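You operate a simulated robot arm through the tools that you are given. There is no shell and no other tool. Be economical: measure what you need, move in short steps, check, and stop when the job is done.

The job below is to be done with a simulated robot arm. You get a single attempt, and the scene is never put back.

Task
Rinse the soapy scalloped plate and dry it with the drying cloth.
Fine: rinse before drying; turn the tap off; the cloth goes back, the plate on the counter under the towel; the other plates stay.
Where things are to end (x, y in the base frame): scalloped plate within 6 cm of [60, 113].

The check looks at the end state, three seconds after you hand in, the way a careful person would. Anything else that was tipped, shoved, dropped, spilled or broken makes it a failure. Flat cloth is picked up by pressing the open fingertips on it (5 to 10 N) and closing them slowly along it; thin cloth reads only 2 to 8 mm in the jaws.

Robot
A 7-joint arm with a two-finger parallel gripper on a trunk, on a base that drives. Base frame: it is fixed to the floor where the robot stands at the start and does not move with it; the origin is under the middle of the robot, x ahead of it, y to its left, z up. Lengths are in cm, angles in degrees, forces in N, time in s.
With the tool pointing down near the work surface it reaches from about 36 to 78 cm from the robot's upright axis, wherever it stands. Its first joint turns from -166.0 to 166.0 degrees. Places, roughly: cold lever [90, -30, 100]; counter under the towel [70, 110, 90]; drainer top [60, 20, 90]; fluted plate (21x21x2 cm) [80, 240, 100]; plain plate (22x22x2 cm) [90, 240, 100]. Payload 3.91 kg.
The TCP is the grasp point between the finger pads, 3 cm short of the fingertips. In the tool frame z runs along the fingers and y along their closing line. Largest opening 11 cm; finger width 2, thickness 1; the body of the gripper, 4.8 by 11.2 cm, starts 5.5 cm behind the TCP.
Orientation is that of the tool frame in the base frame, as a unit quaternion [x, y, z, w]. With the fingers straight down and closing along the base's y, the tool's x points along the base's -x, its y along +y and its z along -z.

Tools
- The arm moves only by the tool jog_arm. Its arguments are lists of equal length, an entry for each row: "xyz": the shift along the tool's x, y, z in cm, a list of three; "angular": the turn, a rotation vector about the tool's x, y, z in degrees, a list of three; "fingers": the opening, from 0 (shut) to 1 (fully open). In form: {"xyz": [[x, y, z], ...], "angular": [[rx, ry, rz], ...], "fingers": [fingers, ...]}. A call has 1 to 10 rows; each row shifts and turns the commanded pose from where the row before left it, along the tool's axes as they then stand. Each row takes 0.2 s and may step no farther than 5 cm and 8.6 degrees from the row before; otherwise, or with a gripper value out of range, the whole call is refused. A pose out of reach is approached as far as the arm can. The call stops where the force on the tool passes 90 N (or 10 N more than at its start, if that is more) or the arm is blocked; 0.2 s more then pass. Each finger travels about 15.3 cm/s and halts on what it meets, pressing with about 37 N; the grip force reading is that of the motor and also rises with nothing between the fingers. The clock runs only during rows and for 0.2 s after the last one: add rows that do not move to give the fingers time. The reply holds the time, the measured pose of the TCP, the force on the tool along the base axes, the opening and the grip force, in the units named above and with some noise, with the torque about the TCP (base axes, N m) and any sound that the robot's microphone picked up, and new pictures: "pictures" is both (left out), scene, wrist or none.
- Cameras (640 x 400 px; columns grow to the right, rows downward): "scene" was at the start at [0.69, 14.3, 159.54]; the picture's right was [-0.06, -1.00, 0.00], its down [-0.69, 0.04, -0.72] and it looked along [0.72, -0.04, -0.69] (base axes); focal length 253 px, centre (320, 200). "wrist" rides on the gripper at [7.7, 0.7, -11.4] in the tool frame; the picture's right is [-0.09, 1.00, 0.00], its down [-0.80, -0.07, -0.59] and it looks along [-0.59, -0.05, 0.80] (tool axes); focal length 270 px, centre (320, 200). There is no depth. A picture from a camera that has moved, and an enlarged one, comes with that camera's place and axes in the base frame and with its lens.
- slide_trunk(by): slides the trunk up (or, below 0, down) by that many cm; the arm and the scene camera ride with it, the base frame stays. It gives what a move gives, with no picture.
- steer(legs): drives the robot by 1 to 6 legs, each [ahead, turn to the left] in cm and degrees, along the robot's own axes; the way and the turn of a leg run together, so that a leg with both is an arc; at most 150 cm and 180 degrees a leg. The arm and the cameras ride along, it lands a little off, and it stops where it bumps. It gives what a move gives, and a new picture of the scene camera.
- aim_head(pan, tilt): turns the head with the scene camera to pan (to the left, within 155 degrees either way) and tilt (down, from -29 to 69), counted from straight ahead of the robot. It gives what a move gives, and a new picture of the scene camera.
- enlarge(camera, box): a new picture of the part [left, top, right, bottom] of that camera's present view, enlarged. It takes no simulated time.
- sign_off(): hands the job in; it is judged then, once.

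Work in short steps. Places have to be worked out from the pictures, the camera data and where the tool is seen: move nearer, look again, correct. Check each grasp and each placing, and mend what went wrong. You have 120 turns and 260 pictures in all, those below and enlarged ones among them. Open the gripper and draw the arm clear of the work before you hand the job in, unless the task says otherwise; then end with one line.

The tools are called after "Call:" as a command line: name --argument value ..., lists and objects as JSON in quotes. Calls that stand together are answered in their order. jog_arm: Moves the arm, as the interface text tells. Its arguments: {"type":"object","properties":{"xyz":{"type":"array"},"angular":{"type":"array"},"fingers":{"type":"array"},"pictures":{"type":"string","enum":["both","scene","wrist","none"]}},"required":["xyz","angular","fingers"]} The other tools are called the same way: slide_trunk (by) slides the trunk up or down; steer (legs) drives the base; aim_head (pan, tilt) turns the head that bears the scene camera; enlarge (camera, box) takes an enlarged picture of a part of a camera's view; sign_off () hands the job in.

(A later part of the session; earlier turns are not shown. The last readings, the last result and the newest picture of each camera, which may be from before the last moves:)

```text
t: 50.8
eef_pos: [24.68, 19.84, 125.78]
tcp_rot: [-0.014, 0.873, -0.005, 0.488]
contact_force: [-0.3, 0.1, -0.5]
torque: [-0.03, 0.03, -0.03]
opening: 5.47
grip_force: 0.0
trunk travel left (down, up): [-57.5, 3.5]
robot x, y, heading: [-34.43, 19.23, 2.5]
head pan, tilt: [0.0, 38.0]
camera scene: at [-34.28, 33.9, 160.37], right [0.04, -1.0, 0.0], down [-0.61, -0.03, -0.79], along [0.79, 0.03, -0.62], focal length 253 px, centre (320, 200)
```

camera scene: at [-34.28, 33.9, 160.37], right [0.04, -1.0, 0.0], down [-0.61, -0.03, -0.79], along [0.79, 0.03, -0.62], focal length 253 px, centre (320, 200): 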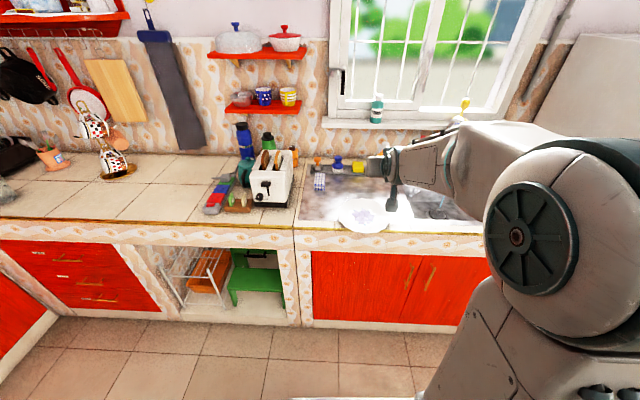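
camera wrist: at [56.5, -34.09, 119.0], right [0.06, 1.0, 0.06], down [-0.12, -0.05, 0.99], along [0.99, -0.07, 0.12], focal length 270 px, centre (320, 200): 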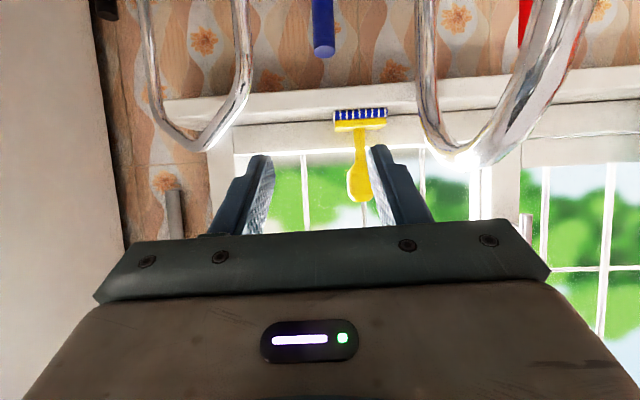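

Now roll the tool 90° about its axis so the fingers close vertically.

Call:
jog_arm --xyz '[[0, 0, 0], [0, 0, 0], [0, 0, 0], [0, 0, 0], [0, 0, 0], [0, 0, 0], [0, 0, 0], [0, 0, 0], [0, 0, 0], [0, 0, 0]]' --angular '[[0, 0, 8.5], [0, 0, 8.5], [0, 0, 8.5], [0, 0, 8.5], [0, 0, 8.5], [0, 0, 8.5], [0, 0, 8.5], [0, 0, 8.5], [0, 0, 8.5], [0, 0, 8.5]]' --fingers '[0.5, 0.5, 0.5, 0.5, 0.5, 0.5, 0.5, 0.5, 0.5, 0.5]'

```text
t: 53.0
eef_pos: [24.64, 19.71, 125.85]
tcp_rot: [0.58, 0.652, 0.328, 0.363]
contact_force: [-0.6, 0.2, 0.5]
torque: [0.02, 0.01, 0.03]
opening: 5.48
grip_force: 0.1
trunk travel left (down, up): [-57.5, 3.5]
robot x, y, heading: [-34.81, 19.15, 2.9]
head pan, tilt: [0.0, 38.0]
camera scene: at [-34.28, 33.91, 160.37], right [0.04, -1.0, 0.0], down [-0.62, -0.03, -0.79], along [0.79, 0.04, -0.62], focal length 253 px, centre (320, 200)
camera wrist: at [14.8, 27.29, 131.63], right [0.52, 0.03, 0.85], down [-0.49, -0.81, 0.33], along [0.7, -0.59, -0.41], focal length 270 px, centre (320, 200)
```

scene: 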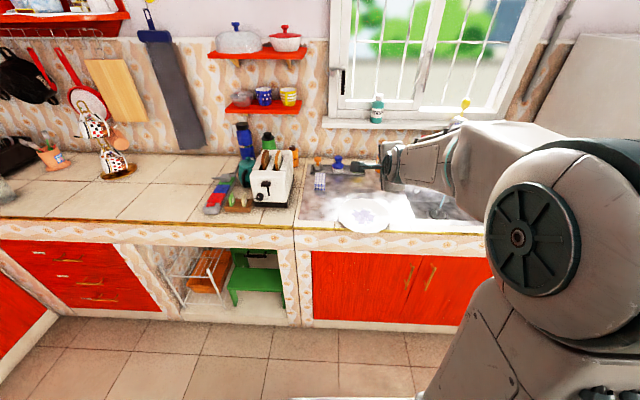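
wrist: 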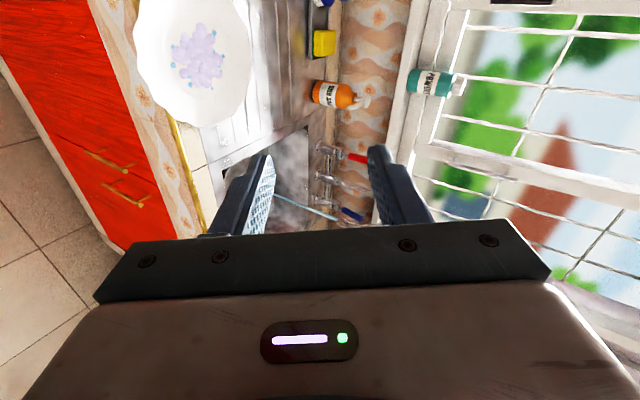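

Roll nearly done. Finish the roll, pitch up to about 15° below horizontal, and descend to z≈101 in front of the counter.

Call:
jog_arm --xyz '[[0, 0, 0], [0, 0, 0], [0, 0, 0], [0, -4.2, 1.1], [0, -4.2, 1.1], [0, -4.2, 1.1], [0, -4.2, 1.1], [0, -4.2, 1.1], [0, -4.2, 1.1], [0, 0, 0]]' --angular '[[0, 0, 5.3], [-8.25, 0, 0], [-8.25, 0, 0], [0, 0, 0], [0, 0, 0], [0, 0, 0], [0, 0, 0], [0, 0, 0], [0, 0, 0], [0, 0, 0]]' --fingers '[0.5, 0.5, 0.5, 0.5, 0.5, 0.5, 0.5, 0.5, 0.5, 0.5]'

```text
t: 55.2
eef_pos: [24.65, 19.39, 99.6]
tcp_rot: [0.552, 0.57, 0.429, 0.432]
contact_force: [-0.3, 0.3, -0.3]
torque: [-0.02, 0.02, 0.02]
opening: 5.52
grip_force: 0.1
trunk travel left (down, up): [-57.5, 3.5]
robot x, y, heading: [-34.74, 18.85, 2.7]
head pan, tilt: [0.0, 38.0]
camera scene: at [-34.29, 33.91, 160.37], right [0.04, -1.0, 0.0], down [-0.62, -0.03, -0.79], along [0.79, 0.04, -0.62], focal length 253 px, centre (320, 200)
camera wrist: at [13.63, 26.75, 103.02], right [0.26, -0.07, 0.96], down [-0.58, -0.81, 0.1], along [0.77, -0.58, -0.25], focal length 270 px, centre (320, 200)
```

scene: 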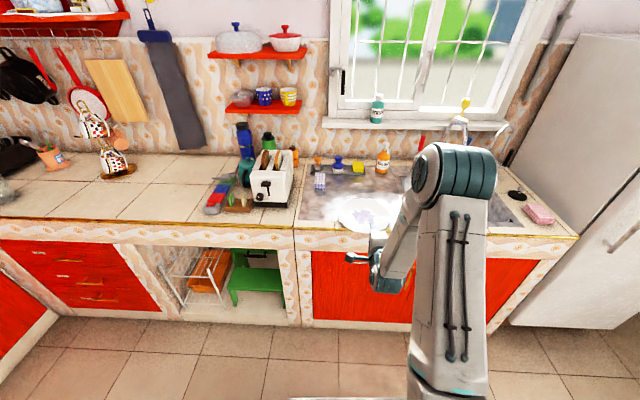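
wrist: 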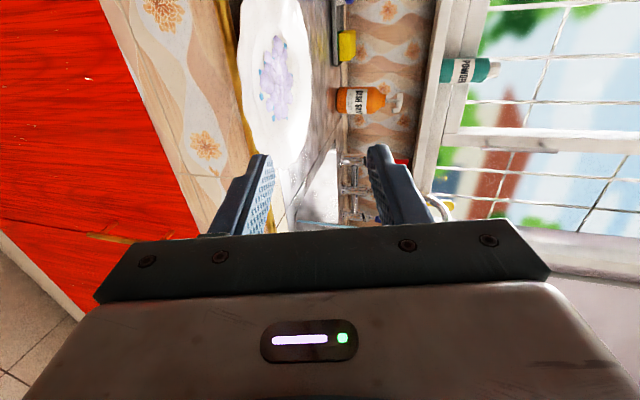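

Plate's front rim is in view from both cameras; enlarge both.

Call:
enlarge --camera "wrist" --box '[180, 0, 400, 200]'

Call:
enlarge --camera "scene" --box '[300, 170, 460, 300]'

```text
2.00 times, centred on (290, 100) of wrist
camera zoom: at [13.63, 26.75, 103.02], right [0.26, -0.07, 0.96], down [-0.58, -0.81, 0.1], along [0.77, -0.58, -0.25], focal length 541 px, centre (380, 400)
```

zoom: 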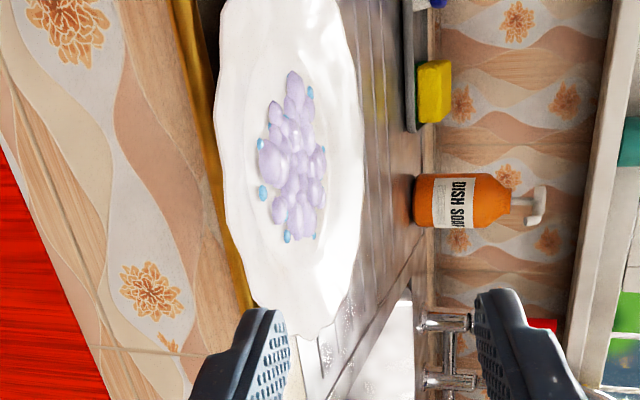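

```text
3.08 times, centred on (380, 235) of scene
camera zoom: at [-34.29, 33.91, 160.37], right [0.04, -1.0, 0.0], down [-0.62, -0.03, -0.79], along [0.79, 0.04, -0.62], focal length 778 px, centre (135, 92)
```

zoom: 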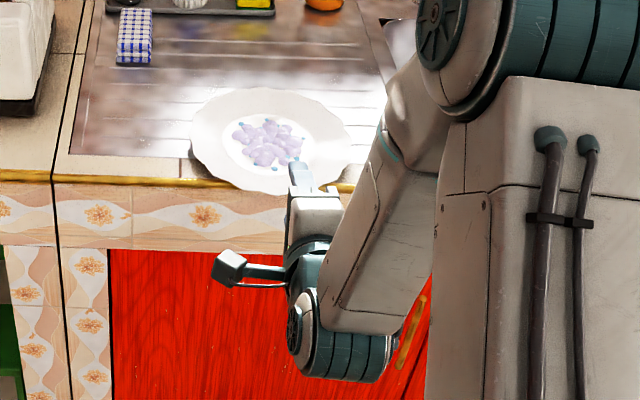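

Plate centre ≈(47,19.6), radius 11, front rim x≈36, z≈89.5, overhanging the counter edge (x≈40.5). Move to pre-grasp just in front of the rim.

Call:
jog_arm --xyz '[[0, -3.4, 1], [0.1, -3.4, 2.5], [0.1, 0, 3], [0, 0, 2.9], [0, 0, 0]]' --angular '[[0, 0, 0], [0, 0, 0], [0, 0, 0], [0, 0, 0], [0, 0, 0]]' --fingers '[0.4, 0.4, 0.4, 0.4, 0.4]'

Call:
enlarge --camera "scene" --box '[320, 170, 440, 270]'

```text
t: 56.4
eef_pos: [31.88, 19.64, 90.74]
tcp_rot: [0.552, 0.569, 0.429, 0.432]
contact_force: [0.3, -0.5, -0.4]
torque: [0.0, -0.04, -0.01]
opening: 4.4
grip_force: 0.0
trunk travel left (down, up): [-57.5, 3.5]
robot x, y, heading: [-34.78, 19.03, 2.5]
head pan, tilt: [0.0, 38.0]
camera scene: at [-34.26, 33.9, 160.37], right [0.04, -1.0, 0.0], down [-0.62, -0.03, -0.79], along [0.79, 0.04, -0.62], focal length 253 px, centre (320, 200)
camera wrist: at [20.97, 27.02, 94.17], right [0.26, -0.07, 0.96], down [-0.58, -0.81, 0.1], along [0.77, -0.58, -0.25], focal length 270 px, centre (320, 200)
```

scene: 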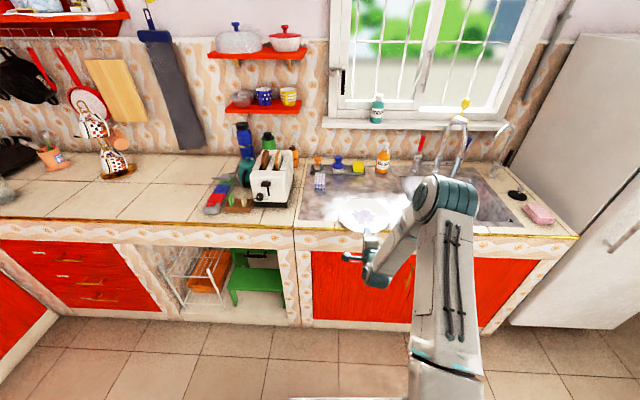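
wrist: 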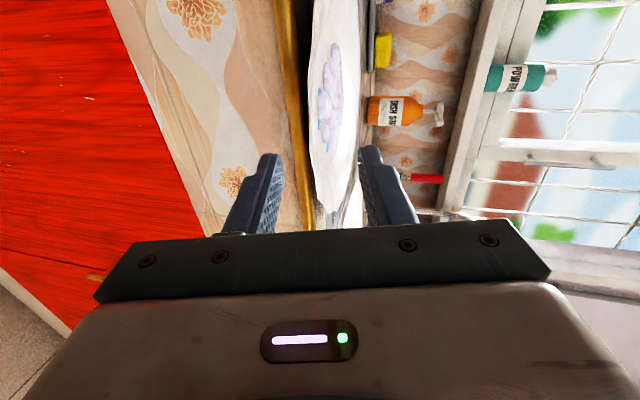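

```text
4.00 times, centred on (380, 220) of scene
camera zoom: at [-34.26, 33.9, 160.37], right [0.04, -1.0, 0.0], down [-0.62, -0.03, -0.79], along [0.79, 0.04, -0.62], focal length 1012 px, centre (80, 120)
```

zoom: 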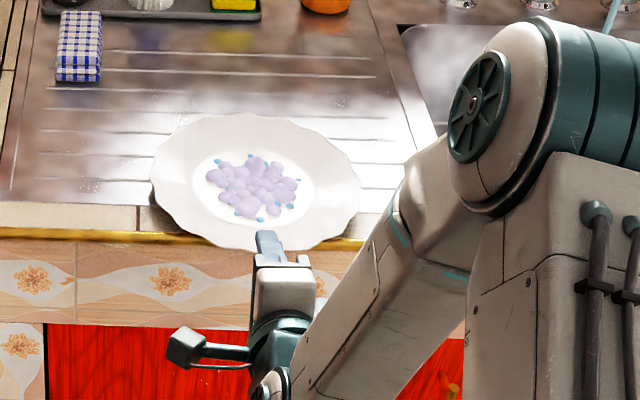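

Rim is between the two fingertips, ~0.5 below the axis. Lower 0.5 and advance 5 cm.

Call:
jog_arm --xyz '[[0, -0.5, 0], [0, 0, 1.5], [0, 0, 1.5], [0, 0, 1.2], [0, 0, 1.0], [0, 0, 0]]' --angular '[[0, 0, 0], [0, 0, 0], [0, 0, 0], [0, 0, 0], [0, 0, 0], [0, 0, 0]]' --fingers '[0.4, 0.4, 0.4, 0.4, 0.4, 0.4]'

Call:
enlarge --camera "wrist" --box '[200, 60, 440, 240]'

```text
t: 57.8
eef_pos: [36.62, 19.5, 88.8]
tcp_rot: [0.552, 0.569, 0.43, 0.431]
contact_force: [0.3, 1.1, -0.6]
torque: [0.02, 0.01, 0.0]
opening: 4.39
grip_force: 0.0
trunk travel left (down, up): [-57.5, 3.5]
robot x, y, heading: [-34.89, 19.56, 2.8]
head pan, tilt: [0.0, 38.0]
camera scene: at [-34.27, 33.9, 160.37], right [0.04, -1.0, 0.0], down [-0.62, -0.03, -0.79], along [0.79, 0.04, -0.62], focal length 253 px, centre (320, 200)
camera wrist: at [25.79, 26.99, 92.27], right [0.26, -0.07, 0.96], down [-0.58, -0.81, 0.1], along [0.77, -0.58, -0.25], focal length 270 px, centre (320, 200)
```

scene: 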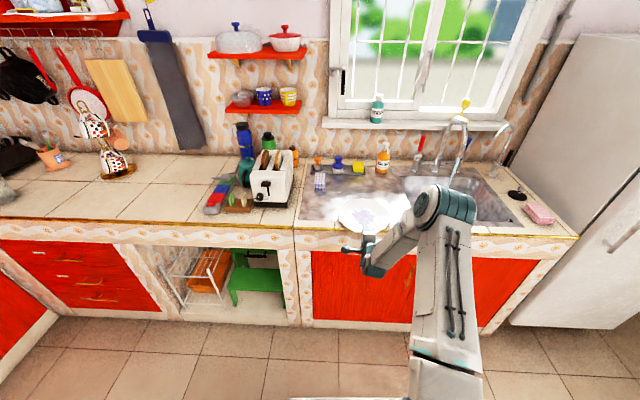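
wrist: 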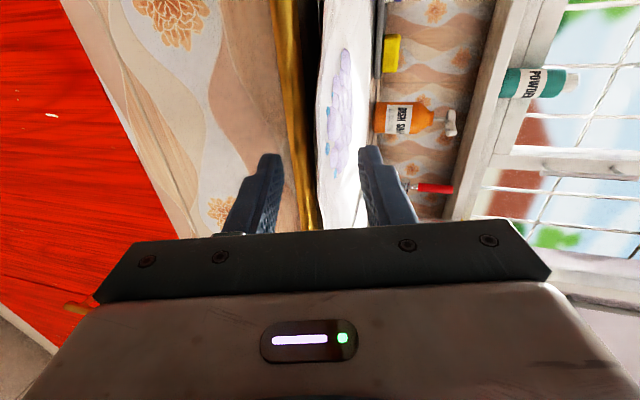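

```text
2.22 times, centred on (320, 150) of wrist
camera zoom: at [25.79, 26.99, 92.27], right [0.26, -0.07, 0.96], down [-0.58, -0.81, 0.1], along [0.77, -0.58, -0.25], focal length 601 px, centre (320, 311)
```

zoom: 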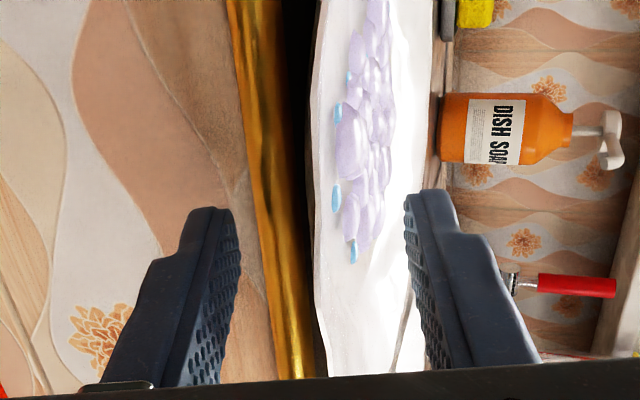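

Rim is well centred between the fingers with ~3 cm overlap. Close slowly.

Call:
jog_arm --xyz '[[0, 0, 0], [0, 0, 0], [0, 0, 0], [0, 0, 0]]' --angular '[[0, 0, 0], [0, 0, 0], [0, 0, 0], [0, 0, 0]]' --fingers '[0.3, 0.2, 0.15, 0.12]' --pictures "wrist"

```text
t: 58.8
eef_pos: [36.76, 19.45, 88.86]
tcp_rot: [0.552, 0.569, 0.43, 0.431]
contact_force: [0.3, 0.4, -0.5]
torque: [-0.05, -0.02, 0.04]
opening: 1.33
grip_force: 0.2
trunk travel left (down, up): [-57.5, 3.5]
robot x, y, heading: [-34.61, 18.95, 2.3]
head pan, tilt: [0.0, 38.0]
camera wrist: at [25.77, 27.0, 92.27], right [0.26, -0.07, 0.96], down [-0.58, -0.81, 0.1], along [0.77, -0.58, -0.25], focal length 270 px, centre (320, 200)
```

wrist: 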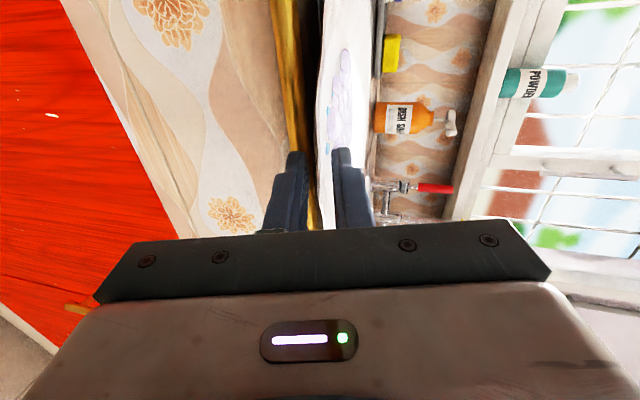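

No contact yet and the rim sits between the pads (gap 1.3 cm). Close fully.

Call:
jog_arm --xyz '[[0, 0, 0], [0, 0, 0], [0, 0, 0], [0, 0, 0]]' --angular '[[0, 0, 0], [0, 0, 0], [0, 0, 0], [0, 0, 0]]' --fingers '[0.08, 0.04, 0, 0]' --pictures "wrist"

```text
t: 59.8
eef_pos: [36.64, 19.44, 88.85]
tcp_rot: [0.552, 0.569, 0.429, 0.433]
contact_force: [0.2, -0.4, 2.9]
torque: [0.3, -0.43, -0.03]
opening: 0.41
grip_force: 36.7
trunk travel left (down, up): [-57.5, 3.5]
robot x, y, heading: [-34.53, 19.07, 2.5]
head pan, tilt: [0.0, 38.0]
camera wrist: at [25.78, 26.99, 92.32], right [0.26, -0.07, 0.96], down [-0.58, -0.81, 0.1], along [0.77, -0.58, -0.25], focal length 270 px, centre (320, 200)
```

wrist: 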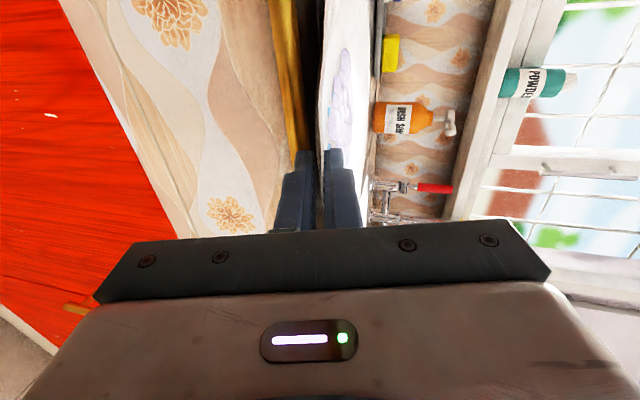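

Rim gripped (0.41 cm, 37 N). Lift slowly 5 cm and check.

Call:
jog_arm --xyz '[[0, 0.97, -0.26], [0, 1.45, -0.39], [0, 2.4, -0.65], [0, 0, 0]]' --angular '[[0, 0, 0], [0, 0, 0], [0, 0, 0], [0, 0, 0]]' --fingers '[0, 0, 0, 0]'

```text
t: 60.8
eef_pos: [36.74, 19.8, 93.75]
tcp_rot: [0.553, 0.569, 0.429, 0.432]
contact_force: [-0.5, -0.4, -3.7]
torque: [0.01, 0.41, -0.02]
opening: 0.43
grip_force: 36.8
trunk travel left (down, up): [-57.5, 3.5]
robot x, y, heading: [-34.48, 18.96, 2.8]
head pan, tilt: [0.0, 38.0]
camera scene: at [-34.22, 33.9, 160.37], right [0.04, -1.0, 0.0], down [-0.62, -0.03, -0.79], along [0.79, 0.04, -0.62], focal length 253 px, centre (320, 200)
camera wrist: at [25.79, 27.2, 97.21], right [0.26, -0.07, 0.96], down [-0.58, -0.81, 0.1], along [0.77, -0.58, -0.25], focal length 270 px, centre (320, 200)
```

scene: 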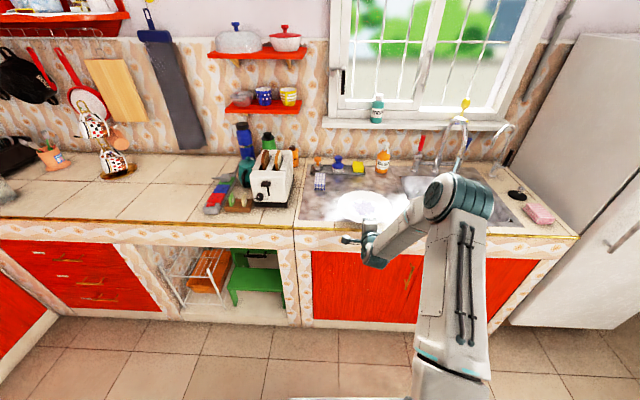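
wrist: 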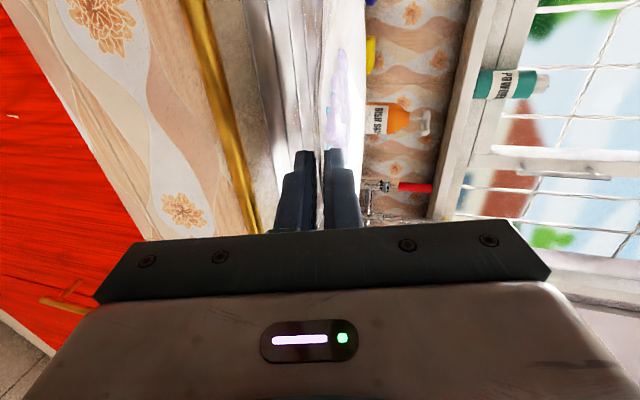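

Held firmly (0.38 kg, centre ~11 cm ahead). Raise 10 cm, then back off and drive to line up with the spout.

Call:
jog_arm --xyz '[[0, 3.2, -0.87], [0, 3.2, -0.87], [0, 3.2, -0.87], [0, 0, 0]]' --angular '[[0, 0, 0], [0, 0, 0], [0, 0, 0], [0, 0, 0]]' --fingers '[0, 0, 0, 0]' --pictures "none"

Call:
steer --legs '[[-20, 0], [0, -90], [43, 0], [0, 88]]'

```text
t: 61.8
eef_pos: [36.8, 19.65, 103.85]
tcp_rot: [0.553, 0.57, 0.428, 0.431]
contact_force: [0.7, -0.1, -4.2]
torque: [0.01, 0.44, 0.01]
opening: 0.44
grip_force: 36.8
trunk travel left (down, up): [-57.5, 3.5]
robot x, y, heading: [-34.54, 19.45, 2.5]
head pan, tilt: [0.0, 38.0]
```

```text
t: 73.1
eef_pos: [19.08, -28.66, 103.87]
tcp_rot: [0.569, 0.553, 0.416, 0.444]
contact_force: [0.5, 0.0, -3.8]
torque: [0.06, 0.43, -0.02]
opening: 0.41
grip_force: 37.7
trunk travel left (down, up): [-57.5, 3.5]
robot x, y, heading: [-51.8, -25.24, -1.1]
head pan, tilt: [0.0, 38.0]
camera scene: at [-50.85, -10.23, 160.37], right [-0.02, -1.0, 0.0], down [-0.62, 0.01, -0.79], along [0.79, -0.01, -0.62], focal length 253 px, centre (320, 200)
```

scene: 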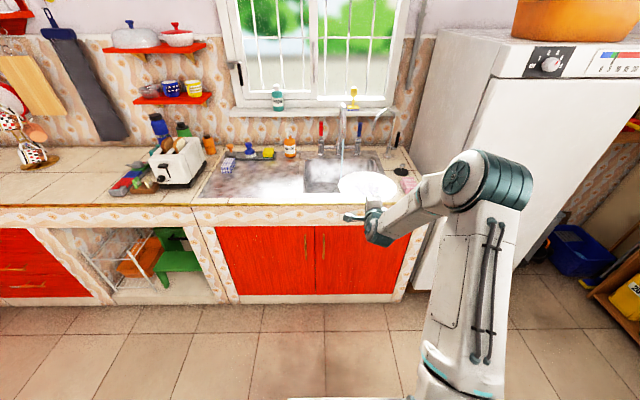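

Robot at (-52,-25). Enlarge to check plate and stream.

Call:
enlarge --camera "scene" --box '[280, 90, 440, 220]'

```text
3.08 times, centred on (360, 155) of scene
camera zoom: at [-50.85, -10.23, 160.37], right [-0.02, -1.0, 0.0], down [-0.62, 0.01, -0.79], along [0.79, -0.01, -0.62], focal length 778 px, centre (197, 338)
```

zoom: 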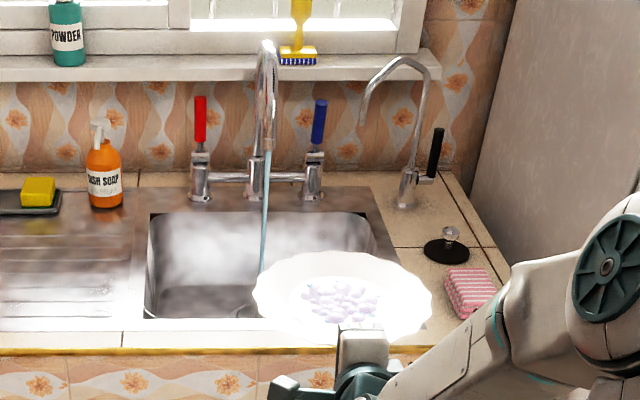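

Stream falls at ≈(67.4,-23.6). I lower to z≈97.5, shift left 5.6, then drive 36 cm ahead so that the plate comes under the stream.

Call:
jog_arm --xyz '[[1.9, -2.05, 0.55], [1.9, -2.05, 0.55], [1.9, -2.05, 0.55], [0, 0, 0]]' --angular '[[0, 0, 0], [0, 0, 0], [0, 0, 0], [0, 0, 0]]' --fingers '[0, 0, 0, 0]' --pictures "none"

Call:
steer --legs '[[36, 0]]'

```text
t: 74.1
eef_pos: [19.22, -23.0, 97.32]
tcp_rot: [0.569, 0.553, 0.416, 0.445]
contact_force: [-0.1, -0.3, -3.7]
torque: [0.09, 0.49, -0.01]
opening: 0.43
grip_force: 37.1
trunk travel left (down, up): [-57.5, 3.5]
robot x, y, heading: [-52.21, -25.31, -0.9]
head pan, tilt: [0.0, 38.0]
```

```text
t: 76.4
eef_pos: [54.61, -23.03, 97.43]
tcp_rot: [0.568, 0.555, 0.417, 0.442]
contact_force: [0.5, 0.1, -4.0]
torque: [0.02, 0.51, -0.01]
opening: 0.46
grip_force: 36.8
trunk travel left (down, up): [-57.5, 3.5]
robot x, y, heading: [-16.83, -25.28, -0.7]
head pan, tilt: [0.0, 38.0]
camera scene: at [-15.54, -10.69, 160.37], right [-0.01, -1.0, 0.0], down [-0.62, 0.01, -0.79], along [0.79, -0.01, -0.62], focal length 253 px, centre (320, 200)
```

scene: 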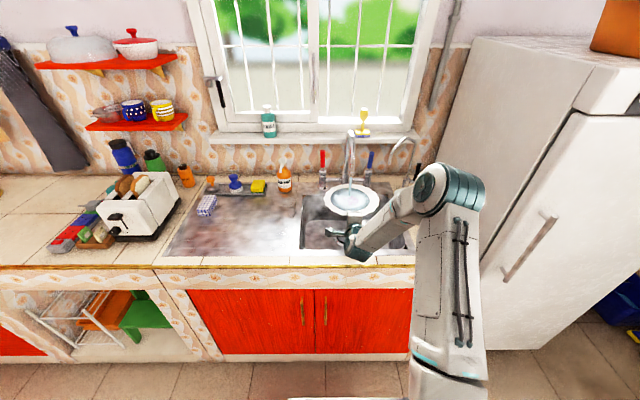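

The plate is beneath the stream. Look close.

Call:
enlarge --camera "scene" --box '[290, 120, 430, 260]'

Call:
enlarge --camera "wrist" --box '[180, 0, 500, 240]'

```text
2.86 times, centred on (360, 190) of scene
camera zoom: at [-15.54, -10.69, 160.37], right [-0.01, -1.0, 0.0], down [-0.62, 0.01, -0.79], along [0.79, -0.01, -0.62], focal length 723 px, centre (206, 229)
```

zoom: 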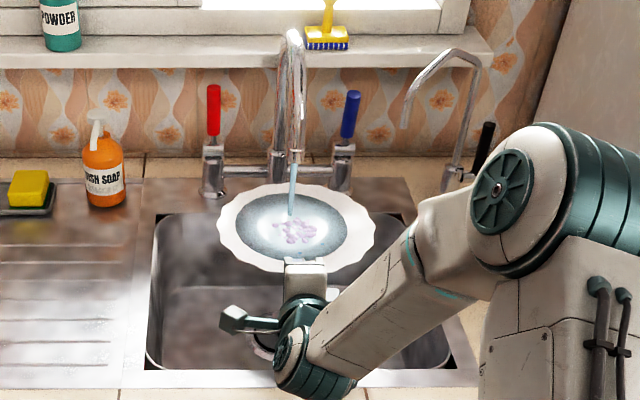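

```text
1.67 times, centred on (340, 120) of wrist
camera zoom: at [44.04, -15.07, 100.77], right [0.26, -0.08, 0.96], down [-0.62, -0.78, 0.1], along [0.74, -0.62, -0.25], focal length 450 px, centre (287, 333)
```

zoom: 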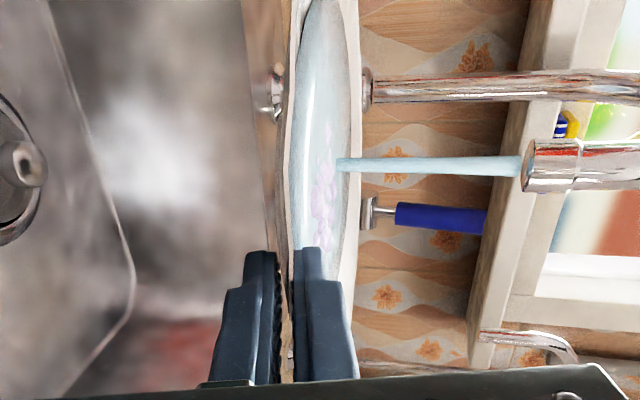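

The suds are already shrinking. Move the plate around under the stream so it washes everything.

Call:
jog_arm --xyz '[[0, 0.4, 1.5], [0, 0.4, 1.5], [1.5, 0, 0], [1.5, 0, 0], [-1.5, 0, 0], [-1.5, 0, 0], [-1.5, 0, 0], [-1.5, 0, 0], [1.5, 0, 0], [1.5, 0, 0]]' --angular '[[0, 0, 0], [0, 0, 0], [0, 0, 0], [0, 0, 0], [0, 0, 0], [0, 0, 0], [0, 0, 0], [0, 0, 0], [0, 0, 0], [0, 0, 0]]' --fingers '[0, 0, 0, 0, 0, 0, 0, 0, 0, 0]' --pictures "none"

Call:
enlarge --camera "scene" --box '[290, 120, 430, 260]'

```text
t: 78.6
eef_pos: [57.64, -23.06, 97.25]
tcp_rot: [0.568, 0.554, 0.417, 0.443]
contact_force: [-0.6, 0.0, -5.2]
torque: [0.06, 0.68, 0.0]
opening: 0.45
grip_force: 37.0
trunk travel left (down, up): [-57.5, 3.5]
robot x, y, heading: [-16.7, -25.47, -0.3]
head pan, tilt: [0.0, 38.0]
```

```text
2.86 times, centred on (360, 190) of scene
camera zoom: at [-15.58, -10.66, 160.37], right [-0.01, -1.0, 0.0], down [-0.62, 0.01, -0.79], along [0.79, -0.01, -0.62], focal length 723 px, centre (206, 229)
```

zoom: 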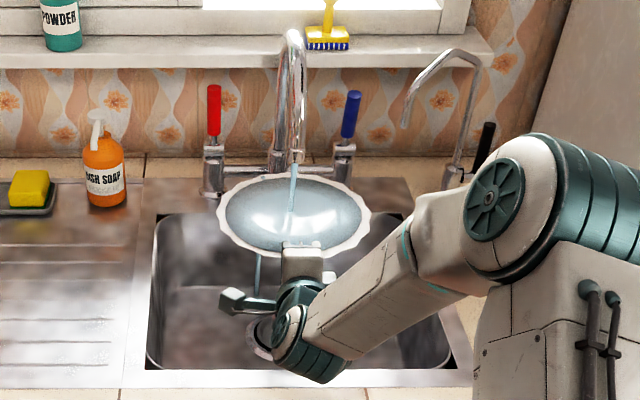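

Suds nearly gone; the plate is filling with water. A bit more rinsing, then check via wrist.

Call:
jog_arm --xyz '[[0, 0, 1.2], [1, 0, 0], [1, 0, -1.2], [-1, 0, -1.2], [-1, 0, -1], [-1, 0, 0], [-1, 0, 1.2], [1, 0, 1], [1, 0, 0], [0, 0, 0]]' --angular '[[0, 0, 0], [0, 0, 0], [0, 0, 0], [0, 0, 0], [0, 0, 0], [0, 0, 0], [0, 0, 0], [0, 0, 0], [0, 0, 0], [0, 0, 0]]' --fingers '[0, 0, 0, 0, 0, 0, 0, 0, 0, 0]' --pictures "none"

Call:
enlarge --camera "wrist" --box '[260, 0, 480, 180]'

Call:
enlarge --camera "scene" --box '[325, 160, 395, 215]'

```text
t: 80.8
eef_pos: [57.6, -23.1, 97.5]
tcp_rot: [0.567, 0.555, 0.418, 0.443]
contact_force: [-0.1, -0.2, -5.3]
torque: [0.1, 0.68, -0.03]
opening: 0.42
grip_force: 36.3
trunk travel left (down, up): [-57.5, 3.5]
robot x, y, heading: [-17.04, -25.27, -0.4]
head pan, tilt: [0.0, 38.0]
```

```text
2.22 times, centred on (370, 90) of wrist
camera zoom: at [47.1, -15.14, 100.82], right [0.26, -0.08, 0.96], down [-0.62, -0.78, 0.1], along [0.74, -0.62, -0.25], focal length 601 px, centre (209, 444)
```

zoom: 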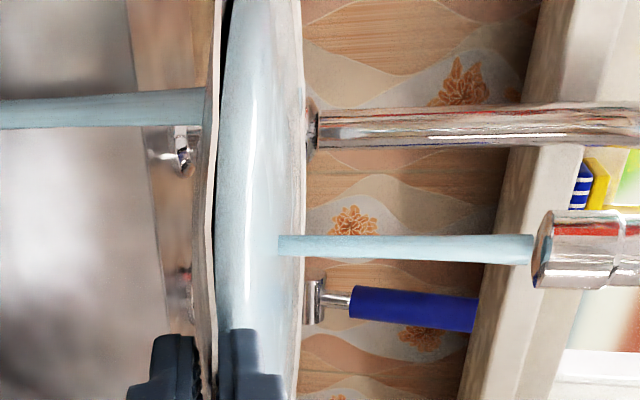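

```text
7.27 times, centred on (360, 188) of scene
camera zoom: at [-15.58, -10.69, 160.37], right [-0.01, -1.0, 0.0], down [-0.62, 0.01, -0.79], along [0.79, -0.01, -0.62], focal length 1840 px, centre (29, 291)
```

zoom: 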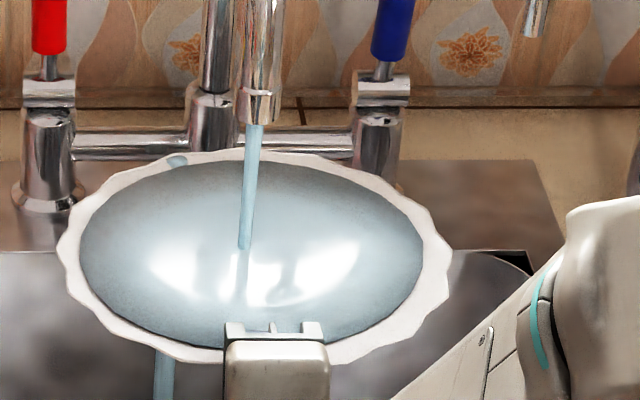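

The suds are fully gone; the plate is full of water. Back up 5 cm, pitch the far rim down ~34° to pour within the basin, then draw out of the stream while tilted.

Call:
jog_arm --xyz '[[0, -0.6, -2.4], [0, -0.6, -2.4], [0, 0, 0], [0, 0, 0], [0, 0, 0], [0, 0, 0], [0, 0, 0], [0, 0, 0]]' --angular '[[0, 0, 0], [0, 0, 0], [6, 0, 0], [7, 0, 0], [7, 0, 0], [7, 0, 0], [7, 0, 0], [0, 0, 0]]' --fingers '[0, 0, 0, 0, 0, 0, 0, 0]'

```text
t: 82.6
eef_pos: [52.82, -23.05, 97.6]
tcp_rot: [0.672, 0.652, 0.236, 0.258]
contact_force: [-0.4, -0.7, -5.7]
torque: [0.07, 0.55, 0.0]
opening: 0.45
grip_force: 37.1
trunk travel left (down, up): [-57.5, 3.5]
robot x, y, heading: [-16.81, -25.44, -0.8]
head pan, tilt: [0.0, 38.0]
camera scene: at [-15.58, -10.73, 160.38], right [-0.01, -1.0, 0.0], down [-0.62, 0.01, -0.79], along [0.79, -0.01, -0.62], focal length 253 px, centre (320, 200)
camera wrist: at [46.16, -15.11, 106.37], right [0.75, -0.1, 0.65], down [-0.47, -0.78, 0.42], along [0.46, -0.62, -0.63], focal length 270 px, centre (320, 200)
```

scene: 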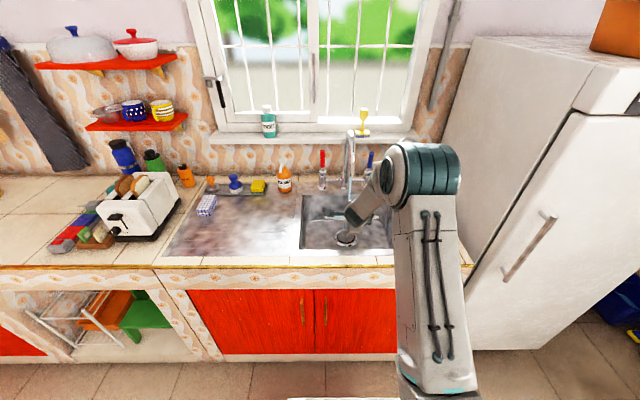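
wrist: 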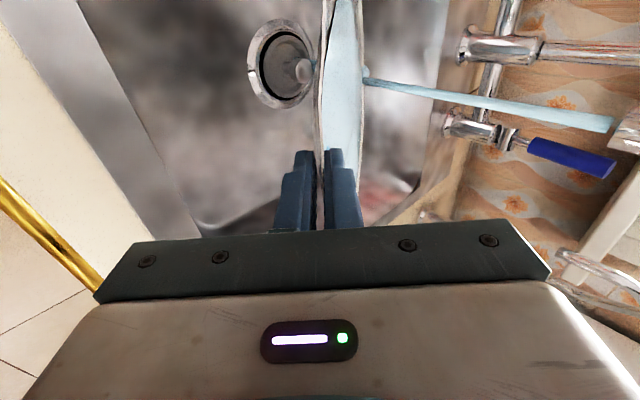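

Water pours at the far rim into the basin. Now pull back ~9 cm out of the stream, still tilted, and wait.

Call:
jog_arm --xyz '[[0, -1.7, -1.5], [0, -1.7, -1.5], [0, -1.7, -1.5], [0, -1.7, -1.5], [0, 0, 0], [0, 0, 0], [0, 0, 0], [0, 0, 0]]' --angular '[[0, 0, 0], [0, 0, 0], [0, 0, 0], [0, 0, 0], [0, 0, 0], [0, 0, 0], [0, 0, 0], [0, 0, 0]]' --fingers '[0, 0, 0, 0, 0, 0, 0, 0]'

Call:
enlarge --camera "scene" --box '[290, 120, 430, 260]'

```text
t: 84.4
eef_pos: [43.56, -22.72, 97.65]
tcp_rot: [0.673, 0.652, 0.237, 0.257]
contact_force: [0.9, 0.5, -4.9]
torque: [0.04, 0.42, 0.02]
opening: 0.44
grip_force: 37.0
trunk travel left (down, up): [-57.5, 3.5]
robot x, y, heading: [-16.88, -26.0, -0.7]
head pan, tilt: [0.0, 38.0]
camera scene: at [-15.61, -10.68, 160.37], right [-0.01, -1.0, 0.0], down [-0.62, 0.01, -0.79], along [0.79, -0.01, -0.62], focal length 253 px, centre (320, 200)
camera wrist: at [36.9, -14.74, 106.52], right [0.75, -0.1, 0.65], down [-0.47, -0.78, 0.42], along [0.47, -0.62, -0.63], focal length 270 px, centre (320, 200)
```

scene: 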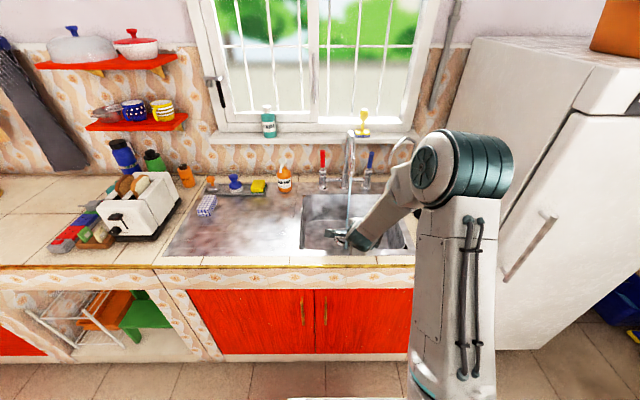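
wrist: 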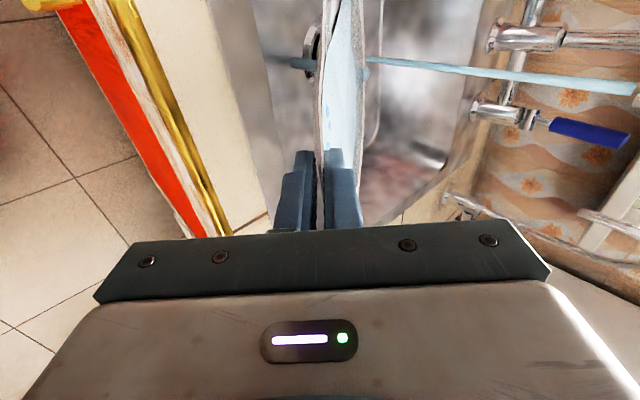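

```text
2.86 times, centred on (360, 190) of scene
camera zoom: at [-15.61, -10.68, 160.37], right [-0.01, -1.0, 0.0], down [-0.62, 0.01, -0.79], along [0.79, -0.01, -0.62], focal length 723 px, centre (206, 229)
```

zoom: 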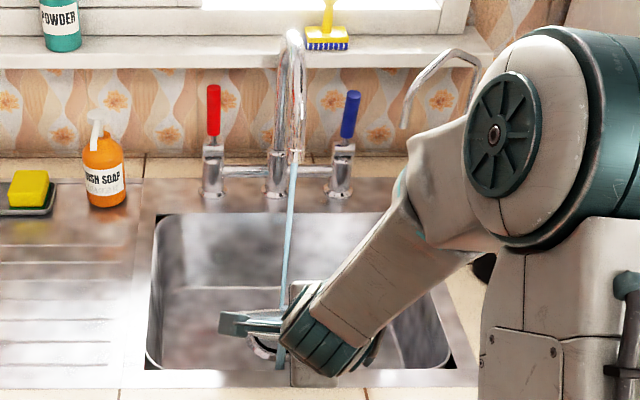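

Stream still touches the far edge; back another 6 cm and wait to drip.

Call:
jog_arm --xyz '[[0, -1.6, -1.3], [0, -1.6, -1.3], [0, -1.4, -1.3], [0, 0, 0], [0, 0, 0], [0, 0, 0], [0, 0, 0], [0, 0, 0]]' --angular '[[0, 0, 0], [0, 0, 0], [0, 0, 0], [0, 0, 0], [0, 0, 0], [0, 0, 0], [0, 0, 0], [0, 0, 0]]' --fingers '[0, 0, 0, 0, 0, 0, 0, 0]' --pictures "none"

Call:
enlarge --camera "wrist" --box '[220, 0, 460, 180]'

```text
t: 86.2
eef_pos: [37.52, -22.53, 97.54]
tcp_rot: [0.672, 0.653, 0.237, 0.258]
contact_force: [0.2, 0.1, -3.4]
torque: [0.02, 0.31, -0.01]
opening: 0.43
grip_force: 36.6
trunk travel left (down, up): [-57.5, 3.5]
robot x, y, heading: [-17.34, -25.43, -0.4]
head pan, tilt: [0.0, 38.0]
```

```text
2.22 times, centred on (340, 90) of wrist
camera zoom: at [30.91, -14.45, 106.34], right [0.75, -0.1, 0.65], down [-0.47, -0.78, 0.42], along [0.47, -0.62, -0.63], focal length 601 px, centre (276, 444)
```

zoom: 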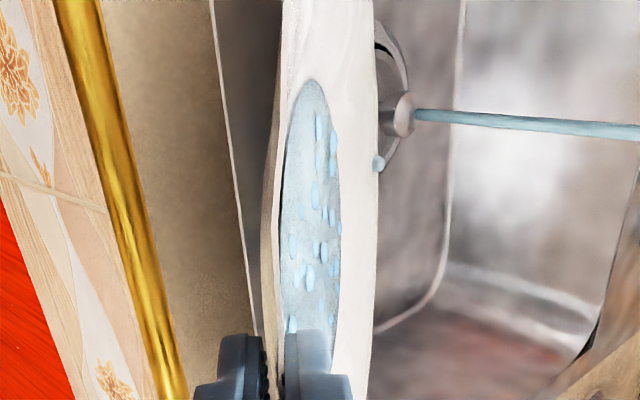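

Drained; only a wet film and drops remain. Wait 1.5 s more, level the plate, lift, then drive back to the drainer position.

Call:
jog_arm --xyz '[[0, 0, 0], [0, 0, 0], [0, 0, 0], [0, 0, 0], [0, 0, 0], [0, 0, 0], [0, 0, 0], [0, 0, 0], [0, 0, 0], [0, 0, 0]]' --angular '[[0, 0, 0], [0, 0, 0], [0, 0, 0], [0, 0, 0], [0, 0, 0], [-7, 0, 0], [-7, 0, 0], [-7, 0, 0], [-7, 0, 0], [-6, 0, 0]]' --fingers '[0, 0, 0, 0, 0, 0, 0, 0, 0, 0]' --pictures "none"

Call:
jog_arm --xyz '[[0, 3.2, -0.87], [0, 3.2, -0.87], [0, 0, 0]]' --angular '[[0, 0, 0], [0, 0, 0], [0, 0, 0]]' --fingers '[0, 0, 0]' --pictures "none"

Call:
steer --legs '[[-21, 0], [0, 90], [44, 0], [0, -90]]'

```text
t: 88.4
eef_pos: [37.51, -22.47, 97.37]
tcp_rot: [0.567, 0.555, 0.418, 0.442]
contact_force: [0.7, -0.5, -3.5]
torque: [0.03, 0.45, 0.01]
opening: 0.44
grip_force: 37.2
trunk travel left (down, up): [-57.5, 3.5]
robot x, y, heading: [-16.86, -25.53, -0.5]
head pan, tilt: [0.0, 38.0]
```

```text
t: 89.2
eef_pos: [37.51, -22.54, 104.11]
tcp_rot: [0.567, 0.555, 0.417, 0.443]
contact_force: [-0.5, 0.3, -3.7]
torque: [0.05, 0.45, 0.0]
opening: 0.42
grip_force: 36.9
trunk travel left (down, up): [-57.5, 3.5]
robot x, y, heading: [-16.75, -25.28, -0.4]
head pan, tilt: [0.0, 38.0]
```

```text
t: 100.7
eef_pos: [16.27, 23.93, 104.17]
tcp_rot: [0.558, 0.565, 0.424, 0.436]
contact_force: [-0.1, -0.3, -3.0]
torque: [0.05, 0.44, 0.01]
opening: 0.45
grip_force: 36.9
trunk travel left (down, up): [-57.5, 3.5]
robot x, y, heading: [-37.94, 18.98, 1.7]
head pan, tilt: [0.0, 38.0]
camera scene: at [-37.14, 33.88, 160.37], right [0.02, -1.0, 0.0], down [-0.62, -0.01, -0.79], along [0.79, 0.02, -0.62], focal length 253 px, centre (320, 200)
```

scene: 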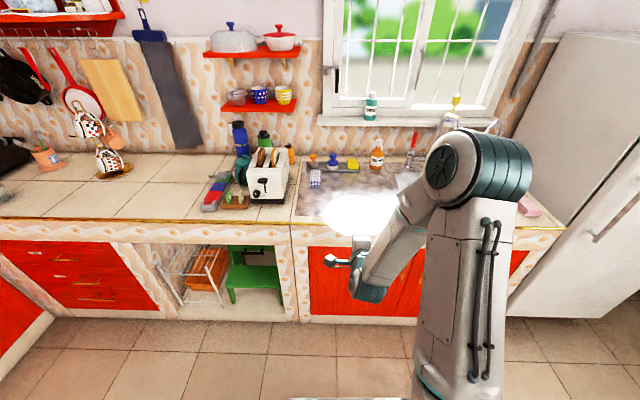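

Move over the drainer spot (TCP → (36.7, 19.5, 96)), then lower.

Call:
jog_arm --xyz '[[-0.88, -0.48, 4.36], [-0.88, -0.48, 4.36], [-0.88, -0.48, 4.36], [-0.88, -0.48, 4.36], [-0.88, -0.48, 4.36], [0, -1.93, 0.52], [0, -1.93, 0.52], [0, -0.97, 0.26], [0, 0, 0]]' --angular '[[0, 0, 0], [0, 0, 0], [0, 0, 0], [0, 0, 0], [0, 0, 0], [0, 0, 0], [0, 0, 0], [0, 0, 0], [0, 0, 0]]' --fingers '[0, 0, 0, 0, 0, 0, 0, 0, 0]'

Call:
enlarge --camera "scene" --box '[280, 140, 440, 270]'

```text
t: 102.7
eef_pos: [36.65, 19.15, 91.11]
tcp_rot: [0.558, 0.564, 0.424, 0.435]
contact_force: [0.1, 0.2, -4.0]
torque: [0.06, 0.43, 0.0]
opening: 0.45
grip_force: 37.2
trunk travel left (down, up): [-57.5, 3.5]
robot x, y, heading: [-37.73, 19.33, 1.1]
head pan, tilt: [0.0, 38.0]
camera scene: at [-37.13, 33.9, 160.37], right [0.02, -1.0, 0.0], down [-0.62, -0.01, -0.79], along [0.79, 0.02, -0.62], focal length 253 px, centre (320, 200)
camera wrist: at [25.91, 26.85, 94.55], right [0.26, -0.07, 0.96], down [-0.6, -0.8, 0.1], along [0.76, -0.6, -0.25], focal length 270 px, centre (320, 200)
```

scene: 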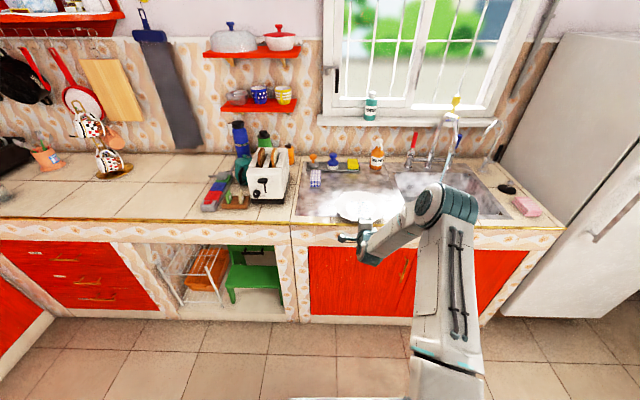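
wrist: 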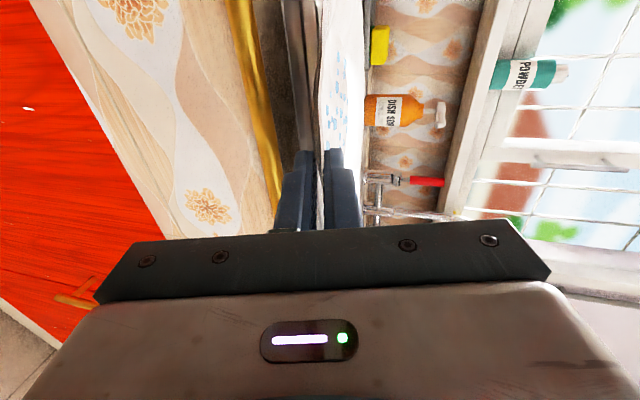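

```text
3.08 times, centred on (360, 205) of scene
camera zoom: at [-37.13, 33.9, 160.37], right [0.02, -1.0, 0.0], down [-0.62, -0.01, -0.79], along [0.79, 0.02, -0.62], focal length 778 px, centre (197, 185)
```

zoom: 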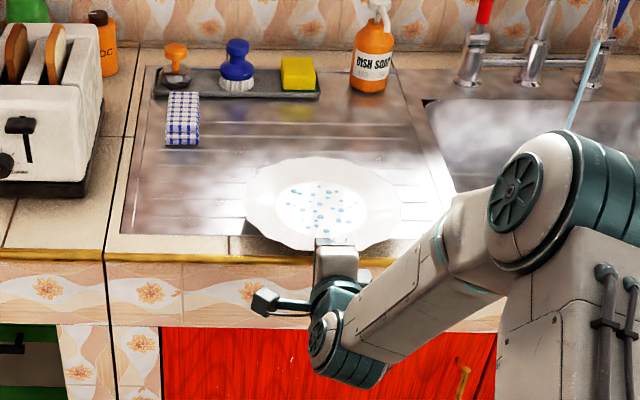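

Clean plate with water drops. Lower 2.2 cm to the surface in small steps.

Call:
jog_arm --xyz '[[0, -0.97, 0.26], [0, -0.5, 0.13], [0, -0.4, 0.1], [0, -0.25, 0.07], [0, 0, 0]]' --angular '[[0, 0, 0], [0, 0, 0], [0, 0, 0], [0, 0, 0], [0, 0, 0]]' --fingers '[0, 0, 0, 0, 0]' --pictures "none"

```text
t: 103.9
eef_pos: [36.72, 19.13, 89.0]
tcp_rot: [0.559, 0.563, 0.425, 0.436]
contact_force: [2.1, 1.7, 0.3]
torque: [0.29, -0.39, 0.09]
opening: 0.42
grip_force: 37.2
trunk travel left (down, up): [-57.5, 3.5]
robot x, y, heading: [-37.7, 18.84, 1.5]
head pan, tilt: [0.0, 38.0]
```

Weight is on the drainer. Open and withdraw straight back.

Call:
jog_arm --xyz '[[0, 0, 0], [0, 0, 0], [0, 0, 0], [0, 0, -1.5], [0, 0, -2.5], [0, 0, -4], [0, 0, -4], [0, 0, 0]]' --angular '[[0, 0, 0], [0, 0, 0], [0, 0, 0], [0, 0, 0], [0, 0, 0], [0, 0, 0], [0, 0, 0], [0, 0, 0]]' --fingers '[0.1, 0.25, 0.35, 0.35, 0.35, 0.35, 0.35, 0.35]'

```text
t: 105.7
eef_pos: [25.25, 19.21, 92.04]
tcp_rot: [0.558, 0.564, 0.425, 0.436]
contact_force: [0.3, 0.0, -0.1]
torque: [0.0, -0.01, 0.03]
opening: 3.85
grip_force: 0.1
trunk travel left (down, up): [-57.5, 3.5]
robot x, y, heading: [-37.95, 19.14, 1.1]
head pan, tilt: [0.0, 38.0]
camera scene: at [-37.18, 33.89, 160.37], right [0.02, -1.0, 0.0], down [-0.62, -0.01, -0.79], along [0.79, 0.02, -0.62], focal length 253 px, centre (320, 200)
camera wrist: at [14.47, 26.94, 95.45], right [0.26, -0.07, 0.96], down [-0.6, -0.8, 0.1], along [0.76, -0.6, -0.25], focal length 270 px, centre (320, 200)
```

scene: 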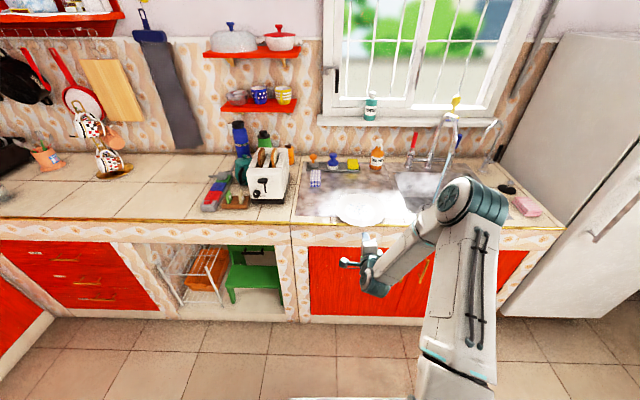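
wrist: 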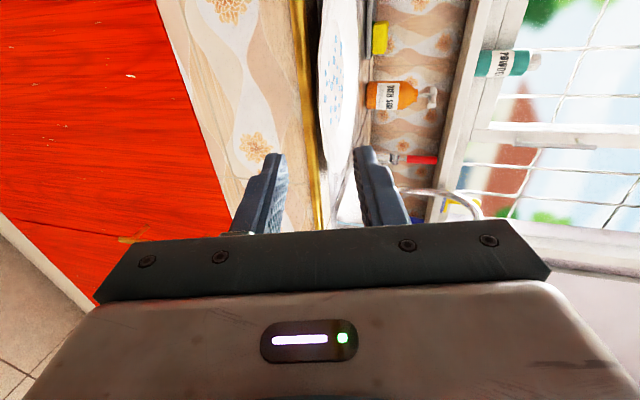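

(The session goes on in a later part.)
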